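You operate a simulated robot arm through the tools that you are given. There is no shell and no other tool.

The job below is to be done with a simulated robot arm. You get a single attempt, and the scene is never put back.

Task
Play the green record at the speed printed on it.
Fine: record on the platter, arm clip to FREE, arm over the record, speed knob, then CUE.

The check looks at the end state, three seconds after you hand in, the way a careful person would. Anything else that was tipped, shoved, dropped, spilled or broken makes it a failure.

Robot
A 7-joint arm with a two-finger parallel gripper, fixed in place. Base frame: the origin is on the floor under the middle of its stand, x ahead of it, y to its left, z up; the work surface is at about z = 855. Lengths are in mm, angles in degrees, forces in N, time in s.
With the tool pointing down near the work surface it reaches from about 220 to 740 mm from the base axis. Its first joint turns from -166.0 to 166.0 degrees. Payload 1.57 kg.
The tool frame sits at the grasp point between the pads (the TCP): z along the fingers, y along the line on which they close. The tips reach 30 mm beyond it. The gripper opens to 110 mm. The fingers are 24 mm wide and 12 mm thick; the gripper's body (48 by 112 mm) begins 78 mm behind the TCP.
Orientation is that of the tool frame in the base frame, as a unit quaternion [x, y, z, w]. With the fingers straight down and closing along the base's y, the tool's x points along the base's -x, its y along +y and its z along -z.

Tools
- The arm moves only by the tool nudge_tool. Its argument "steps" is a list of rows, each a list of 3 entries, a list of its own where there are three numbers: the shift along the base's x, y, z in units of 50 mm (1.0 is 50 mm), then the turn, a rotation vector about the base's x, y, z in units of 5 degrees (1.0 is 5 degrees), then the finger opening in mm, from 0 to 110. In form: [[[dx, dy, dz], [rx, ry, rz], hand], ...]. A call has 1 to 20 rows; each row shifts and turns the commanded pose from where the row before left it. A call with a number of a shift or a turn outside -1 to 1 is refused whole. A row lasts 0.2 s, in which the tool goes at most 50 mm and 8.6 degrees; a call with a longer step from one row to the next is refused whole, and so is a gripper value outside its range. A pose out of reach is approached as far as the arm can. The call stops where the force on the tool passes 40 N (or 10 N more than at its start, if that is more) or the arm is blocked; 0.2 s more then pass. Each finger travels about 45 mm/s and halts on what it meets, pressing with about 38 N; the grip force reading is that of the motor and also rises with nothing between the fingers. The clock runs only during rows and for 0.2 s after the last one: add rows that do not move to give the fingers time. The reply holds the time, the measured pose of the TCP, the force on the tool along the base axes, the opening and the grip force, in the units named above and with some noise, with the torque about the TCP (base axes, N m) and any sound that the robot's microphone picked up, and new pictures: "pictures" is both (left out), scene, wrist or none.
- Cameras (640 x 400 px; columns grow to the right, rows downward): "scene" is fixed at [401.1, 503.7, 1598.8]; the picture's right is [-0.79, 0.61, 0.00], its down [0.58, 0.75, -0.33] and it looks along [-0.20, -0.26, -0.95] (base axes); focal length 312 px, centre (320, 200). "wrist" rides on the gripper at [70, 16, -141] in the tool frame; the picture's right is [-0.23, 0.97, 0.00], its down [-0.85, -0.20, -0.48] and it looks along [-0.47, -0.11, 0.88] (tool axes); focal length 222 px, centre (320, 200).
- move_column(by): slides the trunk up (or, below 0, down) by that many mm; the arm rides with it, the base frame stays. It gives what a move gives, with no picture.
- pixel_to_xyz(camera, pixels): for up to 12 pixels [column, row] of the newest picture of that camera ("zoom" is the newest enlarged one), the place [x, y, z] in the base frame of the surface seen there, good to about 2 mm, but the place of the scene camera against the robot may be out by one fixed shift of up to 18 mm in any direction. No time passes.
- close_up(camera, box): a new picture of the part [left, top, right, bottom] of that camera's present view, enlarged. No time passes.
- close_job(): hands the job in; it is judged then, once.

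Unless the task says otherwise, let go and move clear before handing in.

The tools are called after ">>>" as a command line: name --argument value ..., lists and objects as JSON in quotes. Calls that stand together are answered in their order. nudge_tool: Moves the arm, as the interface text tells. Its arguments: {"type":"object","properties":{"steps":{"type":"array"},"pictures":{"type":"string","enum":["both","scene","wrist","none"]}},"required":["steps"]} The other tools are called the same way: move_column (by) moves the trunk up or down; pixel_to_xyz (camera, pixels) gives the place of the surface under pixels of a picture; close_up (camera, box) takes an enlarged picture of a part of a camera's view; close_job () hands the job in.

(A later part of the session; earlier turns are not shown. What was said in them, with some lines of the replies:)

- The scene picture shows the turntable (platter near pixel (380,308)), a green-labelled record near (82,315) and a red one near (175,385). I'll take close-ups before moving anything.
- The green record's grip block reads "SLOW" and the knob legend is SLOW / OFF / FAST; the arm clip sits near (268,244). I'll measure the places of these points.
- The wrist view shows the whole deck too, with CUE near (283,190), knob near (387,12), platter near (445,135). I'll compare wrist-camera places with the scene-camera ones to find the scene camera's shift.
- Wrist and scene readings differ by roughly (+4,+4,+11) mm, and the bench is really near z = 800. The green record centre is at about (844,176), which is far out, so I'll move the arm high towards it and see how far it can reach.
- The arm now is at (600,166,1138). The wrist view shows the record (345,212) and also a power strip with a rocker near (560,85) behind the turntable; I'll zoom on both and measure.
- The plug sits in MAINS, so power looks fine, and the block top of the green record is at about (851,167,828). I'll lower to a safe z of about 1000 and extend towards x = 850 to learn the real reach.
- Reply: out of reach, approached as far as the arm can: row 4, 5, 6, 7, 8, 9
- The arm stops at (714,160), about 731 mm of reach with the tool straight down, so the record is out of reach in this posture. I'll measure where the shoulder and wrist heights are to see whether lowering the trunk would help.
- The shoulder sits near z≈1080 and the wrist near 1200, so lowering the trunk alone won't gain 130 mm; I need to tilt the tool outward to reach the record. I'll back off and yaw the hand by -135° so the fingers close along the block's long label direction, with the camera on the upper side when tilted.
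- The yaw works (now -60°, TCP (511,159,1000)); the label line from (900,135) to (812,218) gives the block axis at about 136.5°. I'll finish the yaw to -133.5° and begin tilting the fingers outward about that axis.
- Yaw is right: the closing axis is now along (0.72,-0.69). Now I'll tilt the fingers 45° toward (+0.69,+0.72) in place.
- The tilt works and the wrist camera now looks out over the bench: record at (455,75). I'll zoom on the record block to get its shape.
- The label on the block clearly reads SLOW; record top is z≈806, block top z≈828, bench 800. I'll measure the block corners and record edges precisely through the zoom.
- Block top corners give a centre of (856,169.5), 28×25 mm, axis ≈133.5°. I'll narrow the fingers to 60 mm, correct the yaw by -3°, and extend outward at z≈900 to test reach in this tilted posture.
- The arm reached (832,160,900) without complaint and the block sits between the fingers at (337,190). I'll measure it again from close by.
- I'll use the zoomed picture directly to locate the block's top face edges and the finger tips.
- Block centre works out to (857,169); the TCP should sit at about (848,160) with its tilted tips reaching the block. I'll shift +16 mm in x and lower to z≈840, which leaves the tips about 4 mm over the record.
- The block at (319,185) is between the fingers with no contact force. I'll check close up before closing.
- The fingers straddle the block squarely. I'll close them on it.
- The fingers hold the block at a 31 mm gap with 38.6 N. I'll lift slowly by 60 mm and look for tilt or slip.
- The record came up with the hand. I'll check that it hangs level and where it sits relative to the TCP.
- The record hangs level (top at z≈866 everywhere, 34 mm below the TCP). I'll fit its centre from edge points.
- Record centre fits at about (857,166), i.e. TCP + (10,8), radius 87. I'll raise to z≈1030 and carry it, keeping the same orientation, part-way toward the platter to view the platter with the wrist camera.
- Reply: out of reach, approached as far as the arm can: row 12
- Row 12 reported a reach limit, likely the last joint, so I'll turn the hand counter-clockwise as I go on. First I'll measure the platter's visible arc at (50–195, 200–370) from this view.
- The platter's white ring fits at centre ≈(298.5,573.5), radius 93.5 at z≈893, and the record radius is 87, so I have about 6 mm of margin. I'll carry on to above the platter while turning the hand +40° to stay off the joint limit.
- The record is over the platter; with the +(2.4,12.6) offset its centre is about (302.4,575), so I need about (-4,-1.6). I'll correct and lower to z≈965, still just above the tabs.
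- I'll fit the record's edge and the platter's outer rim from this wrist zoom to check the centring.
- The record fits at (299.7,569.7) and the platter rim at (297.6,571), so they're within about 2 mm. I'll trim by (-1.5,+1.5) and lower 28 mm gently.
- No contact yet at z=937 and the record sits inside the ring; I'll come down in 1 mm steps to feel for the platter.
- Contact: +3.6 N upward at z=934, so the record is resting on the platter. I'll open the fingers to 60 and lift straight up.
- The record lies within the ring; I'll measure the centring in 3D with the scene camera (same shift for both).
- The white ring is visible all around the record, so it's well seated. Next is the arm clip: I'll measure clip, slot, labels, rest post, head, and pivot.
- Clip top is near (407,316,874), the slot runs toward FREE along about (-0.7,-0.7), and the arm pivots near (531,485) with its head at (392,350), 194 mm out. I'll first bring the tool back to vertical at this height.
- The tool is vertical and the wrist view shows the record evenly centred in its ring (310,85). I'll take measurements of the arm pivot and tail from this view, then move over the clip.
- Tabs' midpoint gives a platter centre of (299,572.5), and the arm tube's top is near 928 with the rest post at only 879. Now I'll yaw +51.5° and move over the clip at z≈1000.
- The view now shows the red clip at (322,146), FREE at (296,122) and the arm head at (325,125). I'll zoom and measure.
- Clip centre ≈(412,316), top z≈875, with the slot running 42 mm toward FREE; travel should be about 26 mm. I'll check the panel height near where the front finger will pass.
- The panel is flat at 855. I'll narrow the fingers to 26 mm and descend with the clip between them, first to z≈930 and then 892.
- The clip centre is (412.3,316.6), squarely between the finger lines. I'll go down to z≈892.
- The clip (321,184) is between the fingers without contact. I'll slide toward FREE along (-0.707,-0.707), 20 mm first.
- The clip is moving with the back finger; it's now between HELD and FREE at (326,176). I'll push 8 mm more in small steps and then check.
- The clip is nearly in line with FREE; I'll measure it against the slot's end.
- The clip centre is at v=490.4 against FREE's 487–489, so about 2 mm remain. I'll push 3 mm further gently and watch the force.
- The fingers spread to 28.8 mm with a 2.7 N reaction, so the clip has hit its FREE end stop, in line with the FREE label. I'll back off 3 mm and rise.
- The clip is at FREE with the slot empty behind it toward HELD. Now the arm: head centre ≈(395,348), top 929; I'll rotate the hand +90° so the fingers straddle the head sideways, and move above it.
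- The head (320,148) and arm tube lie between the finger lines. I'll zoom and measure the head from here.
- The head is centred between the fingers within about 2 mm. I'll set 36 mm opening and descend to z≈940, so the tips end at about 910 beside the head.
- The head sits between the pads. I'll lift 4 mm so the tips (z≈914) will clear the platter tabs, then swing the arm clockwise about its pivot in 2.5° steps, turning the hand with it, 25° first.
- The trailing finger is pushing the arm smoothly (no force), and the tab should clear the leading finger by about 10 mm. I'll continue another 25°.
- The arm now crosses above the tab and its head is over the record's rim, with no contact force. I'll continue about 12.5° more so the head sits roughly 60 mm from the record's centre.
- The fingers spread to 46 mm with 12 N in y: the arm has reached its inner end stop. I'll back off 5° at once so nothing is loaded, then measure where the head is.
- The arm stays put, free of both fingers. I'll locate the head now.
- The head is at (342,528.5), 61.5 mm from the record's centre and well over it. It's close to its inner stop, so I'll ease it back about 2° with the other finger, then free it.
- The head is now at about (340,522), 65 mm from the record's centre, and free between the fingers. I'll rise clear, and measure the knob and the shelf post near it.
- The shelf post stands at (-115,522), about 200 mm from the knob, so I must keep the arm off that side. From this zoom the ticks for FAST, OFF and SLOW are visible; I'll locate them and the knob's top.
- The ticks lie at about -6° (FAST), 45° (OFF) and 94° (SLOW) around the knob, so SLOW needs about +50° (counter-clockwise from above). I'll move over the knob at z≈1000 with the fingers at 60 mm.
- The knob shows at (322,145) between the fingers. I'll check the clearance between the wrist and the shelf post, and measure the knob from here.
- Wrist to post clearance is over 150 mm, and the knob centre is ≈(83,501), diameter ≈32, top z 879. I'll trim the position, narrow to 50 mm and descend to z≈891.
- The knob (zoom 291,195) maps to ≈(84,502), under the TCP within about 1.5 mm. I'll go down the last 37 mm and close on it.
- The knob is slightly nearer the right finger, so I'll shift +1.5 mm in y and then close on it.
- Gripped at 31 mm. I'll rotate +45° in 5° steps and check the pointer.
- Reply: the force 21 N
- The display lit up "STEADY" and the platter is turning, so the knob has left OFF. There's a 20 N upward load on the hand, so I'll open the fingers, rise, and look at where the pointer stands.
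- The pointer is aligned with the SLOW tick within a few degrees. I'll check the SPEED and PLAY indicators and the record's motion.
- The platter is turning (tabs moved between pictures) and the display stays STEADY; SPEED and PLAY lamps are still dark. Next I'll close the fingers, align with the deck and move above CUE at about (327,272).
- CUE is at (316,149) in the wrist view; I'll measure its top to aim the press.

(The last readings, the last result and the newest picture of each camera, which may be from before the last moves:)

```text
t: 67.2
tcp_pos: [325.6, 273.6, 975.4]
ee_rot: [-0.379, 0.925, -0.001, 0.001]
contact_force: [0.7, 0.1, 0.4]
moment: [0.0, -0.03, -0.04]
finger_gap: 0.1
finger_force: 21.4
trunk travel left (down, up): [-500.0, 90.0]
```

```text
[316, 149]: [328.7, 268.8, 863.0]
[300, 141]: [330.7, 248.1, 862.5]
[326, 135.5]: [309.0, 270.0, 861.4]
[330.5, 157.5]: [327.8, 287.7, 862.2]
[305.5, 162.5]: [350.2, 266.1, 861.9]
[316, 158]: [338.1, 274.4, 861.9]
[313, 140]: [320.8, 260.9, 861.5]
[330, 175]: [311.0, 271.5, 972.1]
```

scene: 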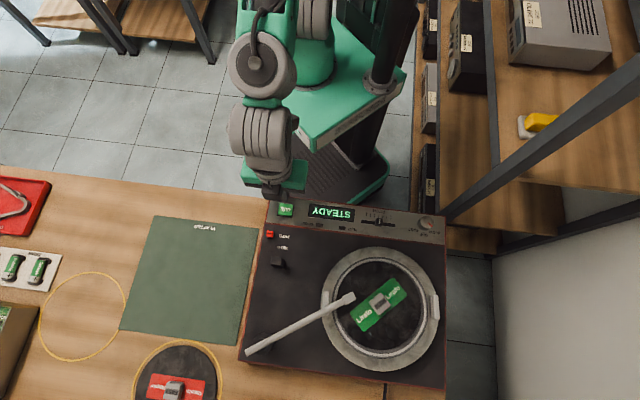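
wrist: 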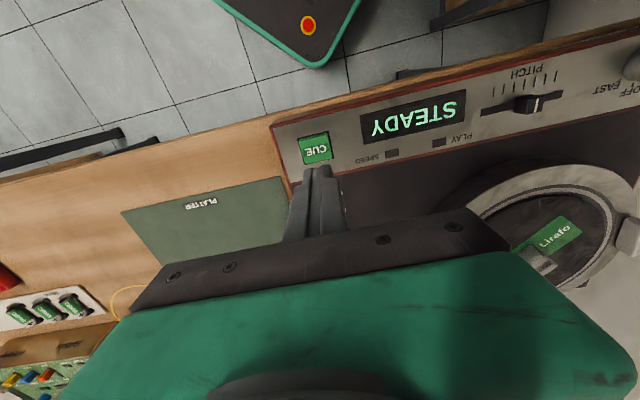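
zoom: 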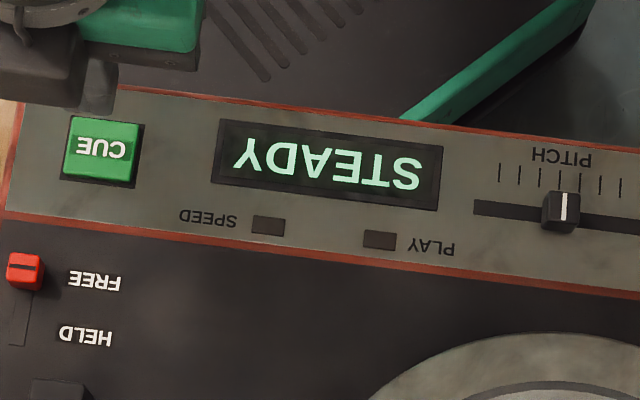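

CUE's centre is (329.4,268), top z≈862. I'll shift (+3.8,-5.6) and descend until the tips are about 4 mm above it.

>>> nudge_tool --steps '[[[0.07, -0.11, 0], [0, 0, 0], 0], [[0, 0, -0.5], [0, 0, 0], 0], [[0, 0, -0.5], [0, 0, 0], 0], [[0, 0, -0.4], [0, 0, 0], 0], [[0, 0, -0.18], [0, 0, 0], 0], [[0, 0, 0], [0, 0, 0], 0]]'

>>> close_up --camera "wrist" --box '[240, 100, 400, 240]'

>>> close_up --camera "scene" --box '[255, 180, 345, 240]'

```text
t: 68.6
tcp_pos: [331.1, 265.5, 896.5]
ee_rot: [-0.38, 0.925, 0.0, 0.0]
contact_force: [0.3, 0.4, -0.7]
moment: [0.03, -0.02, 0.0]
finger_gap: 0.0
finger_force: 21.1
trunk travel left (down, up): [-500.0, 90.0]
```

scene: 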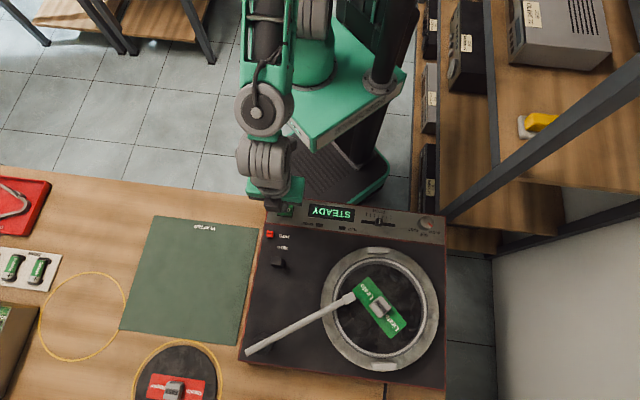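
wrist: 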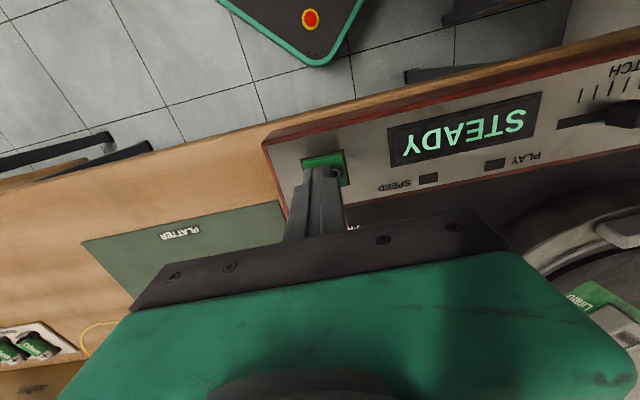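

```text
2.86 times, centred on (320, 170) of wrist
```

zoom: 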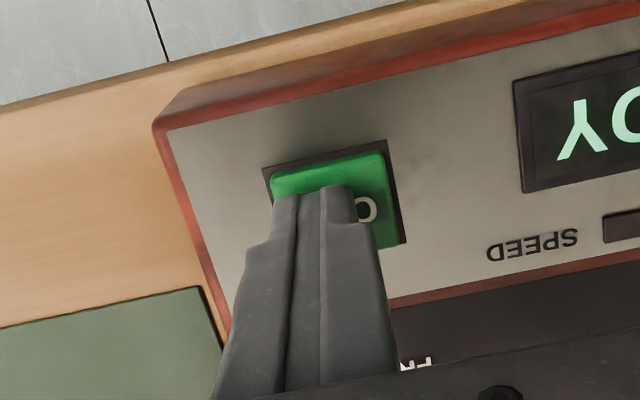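

```text
6.67 times, centred on (300, 210) of scene
```

zoom: 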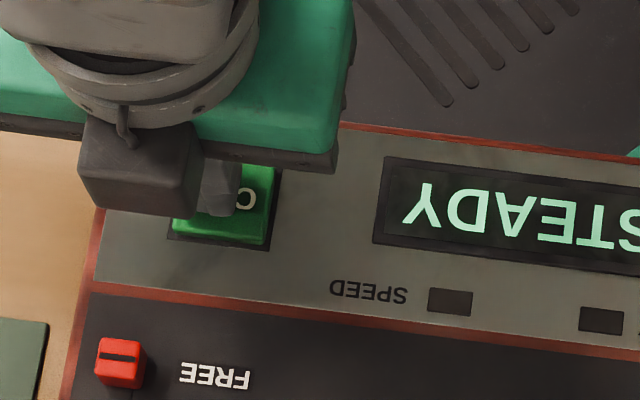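

The tips are over the CUE button without touching. I'll centre a bit and press down in 1.5 mm steps, watching the force and sound.

>>> nudge_tool --steps '[[[-0.03, 0.04, 0], [0, 0, 0], 0], [[0, 0, -0.03], [0, 0, 0], 0], [[0, 0, -0.03], [0, 0, 0], 0], [[0, 0, -0.03], [0, 0, 0], 0], [[0, 0, -0.03], [0, 0, 0], 0], [[0, 0, -0.03], [0, 0, 0], 0]]' --pictures "both"

>>> close_up --camera "scene" --box '[265, 190, 395, 250]'

```text
t: 70.0
tcp_pos: [328.5, 266.8, 888.5]
ee_rot: [-0.38, 0.925, -0.001, 0.002]
contact_force: [1.0, -0.7, 2.6]
moment: [-0.01, -0.02, 0.02]
finger_gap: 0.0
finger_force: 21.0
trunk travel left (down, up): [-500.0, 90.0]
heard: click
```

scene: 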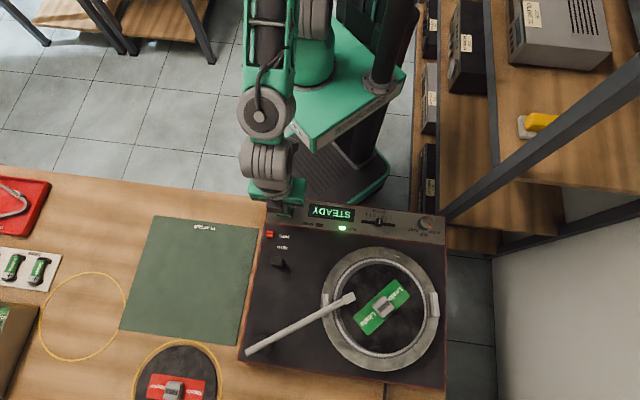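
wrist: 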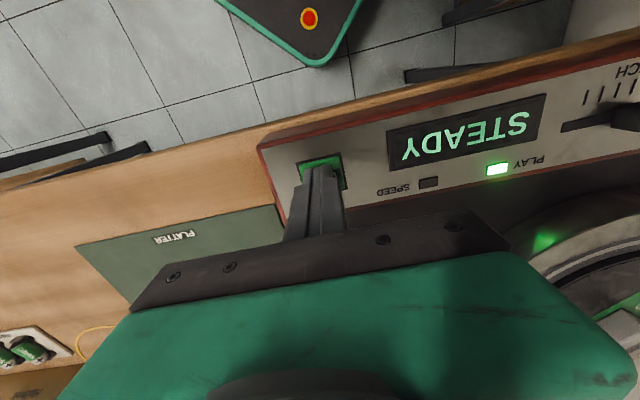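

```text
4.92 times, centred on (330, 220) of scene
```

zoom: 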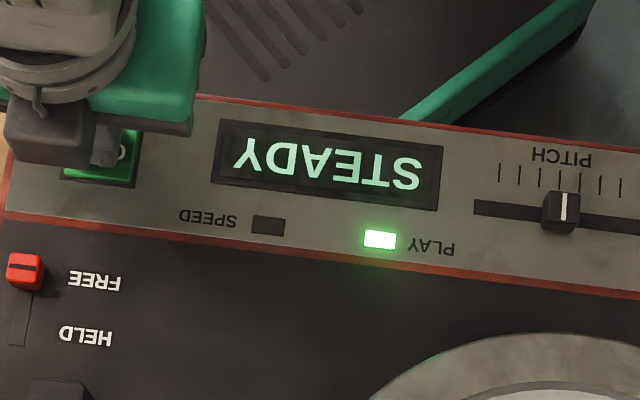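

A click was heard and the green PLAY lamp lit, with SPEED dark (no speed warning). I'll lift straight off the button and move clear.

>>> nudge_tool --steps '[[[0, 0, 0.1], [0, 0, 0], 0], [[0, 0, 0.4], [0, 0, 0], 0], [[0, 0, 0.8], [0, 0, 0], 0], [[0, 0, 0.9], [0, 0, 0], 0], [[-0.2, -0.4, 0.8], [0, 0, 0], 0], [[-0.3, -0.6, 0.6], [0, 0, 0], 0], [[-0.3, -0.7, 0.4], [0, 0, 0], 0], [[0, 0, 0], [0, 0, 0], 0]]'

>>> close_up --camera "scene" --box '[235, 190, 460, 390]'

>>> close_up --camera "scene" --box '[265, 190, 455, 260]'

```text
t: 71.8
tcp_pos: [290.9, 183.3, 1089.2]
ee_rot: [-0.38, 0.925, 0.001, 0.001]
contact_force: [0.5, 0.0, -0.1]
moment: [0.0, 0.0, 0.02]
finger_gap: 0.1
finger_force: 21.4
trunk travel left (down, up): [-500.0, 90.0]
```

scene: 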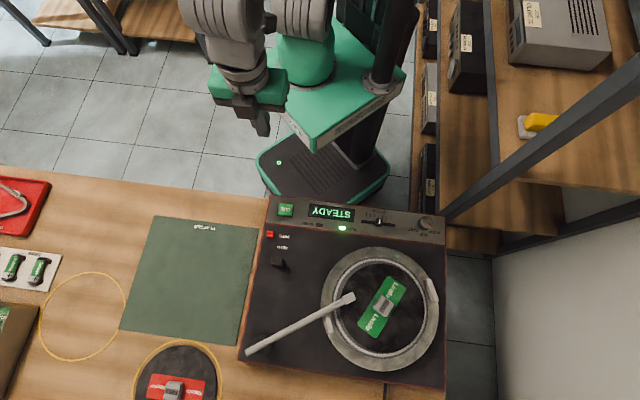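
wrist: 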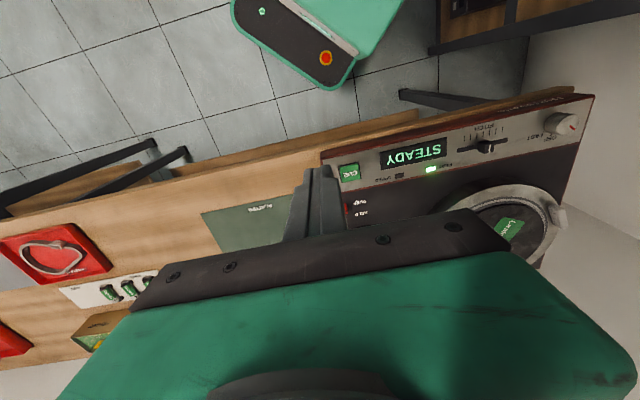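

```text
2.00 times, centred on (348, 290) of scene
```

zoom: 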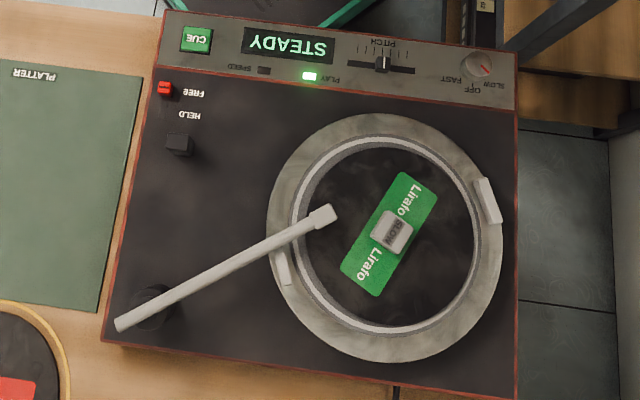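

```text
3.37 times, centred on (360, 225) of scene
```

zoom: 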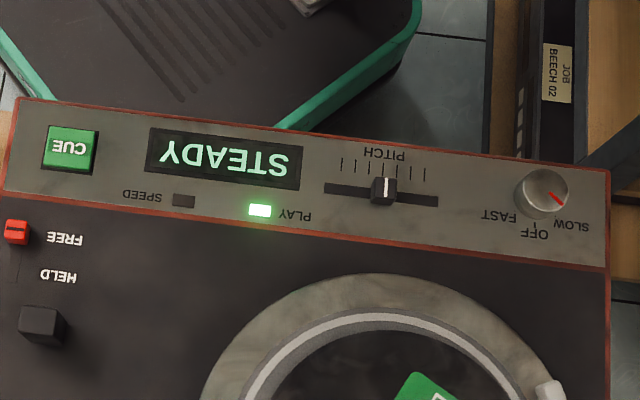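

PLAY stays lit, the display says STEADY, and the pointer is at SLOW. I'll wait about 3 seconds and check that everything stays stable, including the arm and the record.

>>> nudge_tool --steps '[[[0, 0, 0], [0, 0, 0], 0], [[0, 0, 0], [0, 0, 0], 0], [[0, 0, 0], [0, 0, 0], 0], [[0, 0, 0], [0, 0, 0], 0], [[0, 0, 0], [0, 0, 0], 0], [[0, 0, 0], [0, 0, 0], 0], [[0, 0, 0], [0, 0, 0], 0], [[0, 0, 0], [0, 0, 0], 0], [[0, 0, 0], [0, 0, 0], 0], [[0, 0, 0], [0, 0, 0], 0], [[0, 0, 0], [0, 0, 0], 0], [[0, 0, 0], [0, 0, 0], 0], [[0, 0, 0], [0, 0, 0], 0], [[0, 0, 0], [0, 0, 0], 0], [[0, 0, 0], [0, 0, 0], 0]]'

>>> close_up --camera "scene" --box '[235, 190, 460, 390]'

>>> pixel_to_xyz --camera "scene" --pixels '[[349, 298], [340, 303], [300, 325], [259, 350], [427, 222]]'

>>> close_up --camera "scene" --box '[400, 205, 450, 245]'

```text
t: 75.0
tcp_pos: [291.9, 183.2, 1089.9]
ee_rot: [-0.379, 0.925, 0.001, -0.001]
contact_force: [-0.8, 0.2, -0.1]
moment: [0.0, -0.01, 0.0]
finger_gap: 0.0
finger_force: 21.5
trunk travel left (down, up): [-500.0, 90.0]
```

scene: 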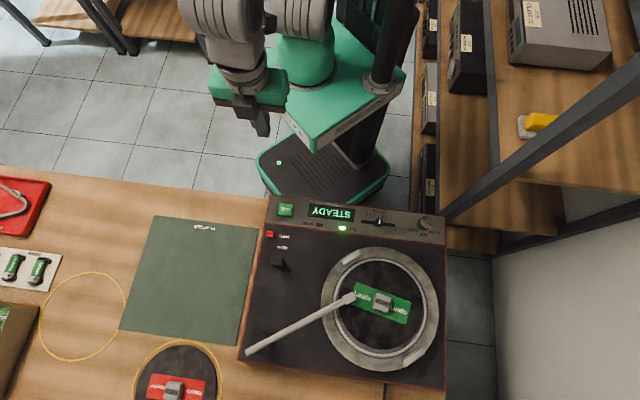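
wrist: 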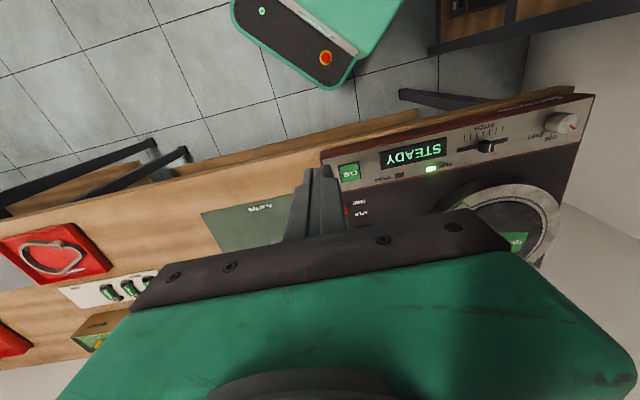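

```text
2.00 times, centred on (348, 290) of scene
```

zoom: 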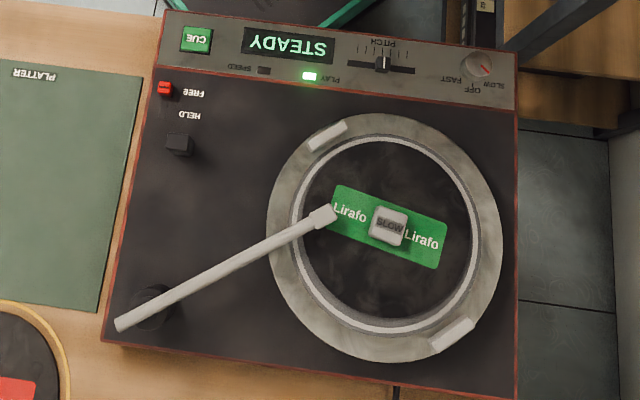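

```text
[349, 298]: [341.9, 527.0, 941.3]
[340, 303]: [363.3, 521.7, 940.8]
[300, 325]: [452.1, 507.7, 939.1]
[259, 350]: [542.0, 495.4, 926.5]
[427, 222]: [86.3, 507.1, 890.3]
```

```text
10.00 times, centred on (425, 225) of scene
```

zoom: 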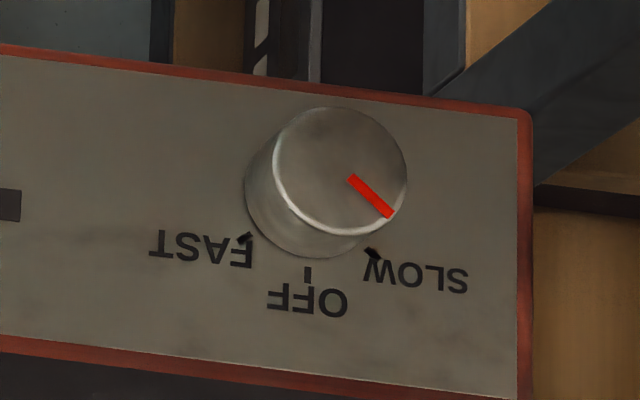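

After 3 more seconds everything is steady. PLAY is lit, the display reads STEADY, and the pointer is on SLOW. The clip is at FREE, the head is over the turning green record, and nothing else has moved. The hand is clear, so I'm handing in.

>>> close_job

```text
The job is handed in.
```

The green record is on the platter and playing at SLOW, the speed printed on its block. I've handed the job in, but no verdict on the check has come back.

The last pictures, about three seconds after I lifted off CUE, show:

- **Record:** it sits inside the platter's white ring and turns with the platter.
- **Clip:** it is against its FREE end stop.
- **Arm:** the head is over the record, about 65 mm from its centre. While swinging it in, I pushed it against its inner stop at about 12 N, then eased it back about 2°.
- **Speed knob:** the pointer is within a few degrees of the SLOW tick, and the display reads STEADY. There was a brief 20 N upward load on the hand while turning it, so I let go and lifted off.
- **CUE:** it clicked when pressed, and the PLAY lamp is lit. The SPEED lamp stayed dark throughout; I took that as no fault.

Nothing else on the bench or shelf appears to have moved, and the hand is clear of the deck.
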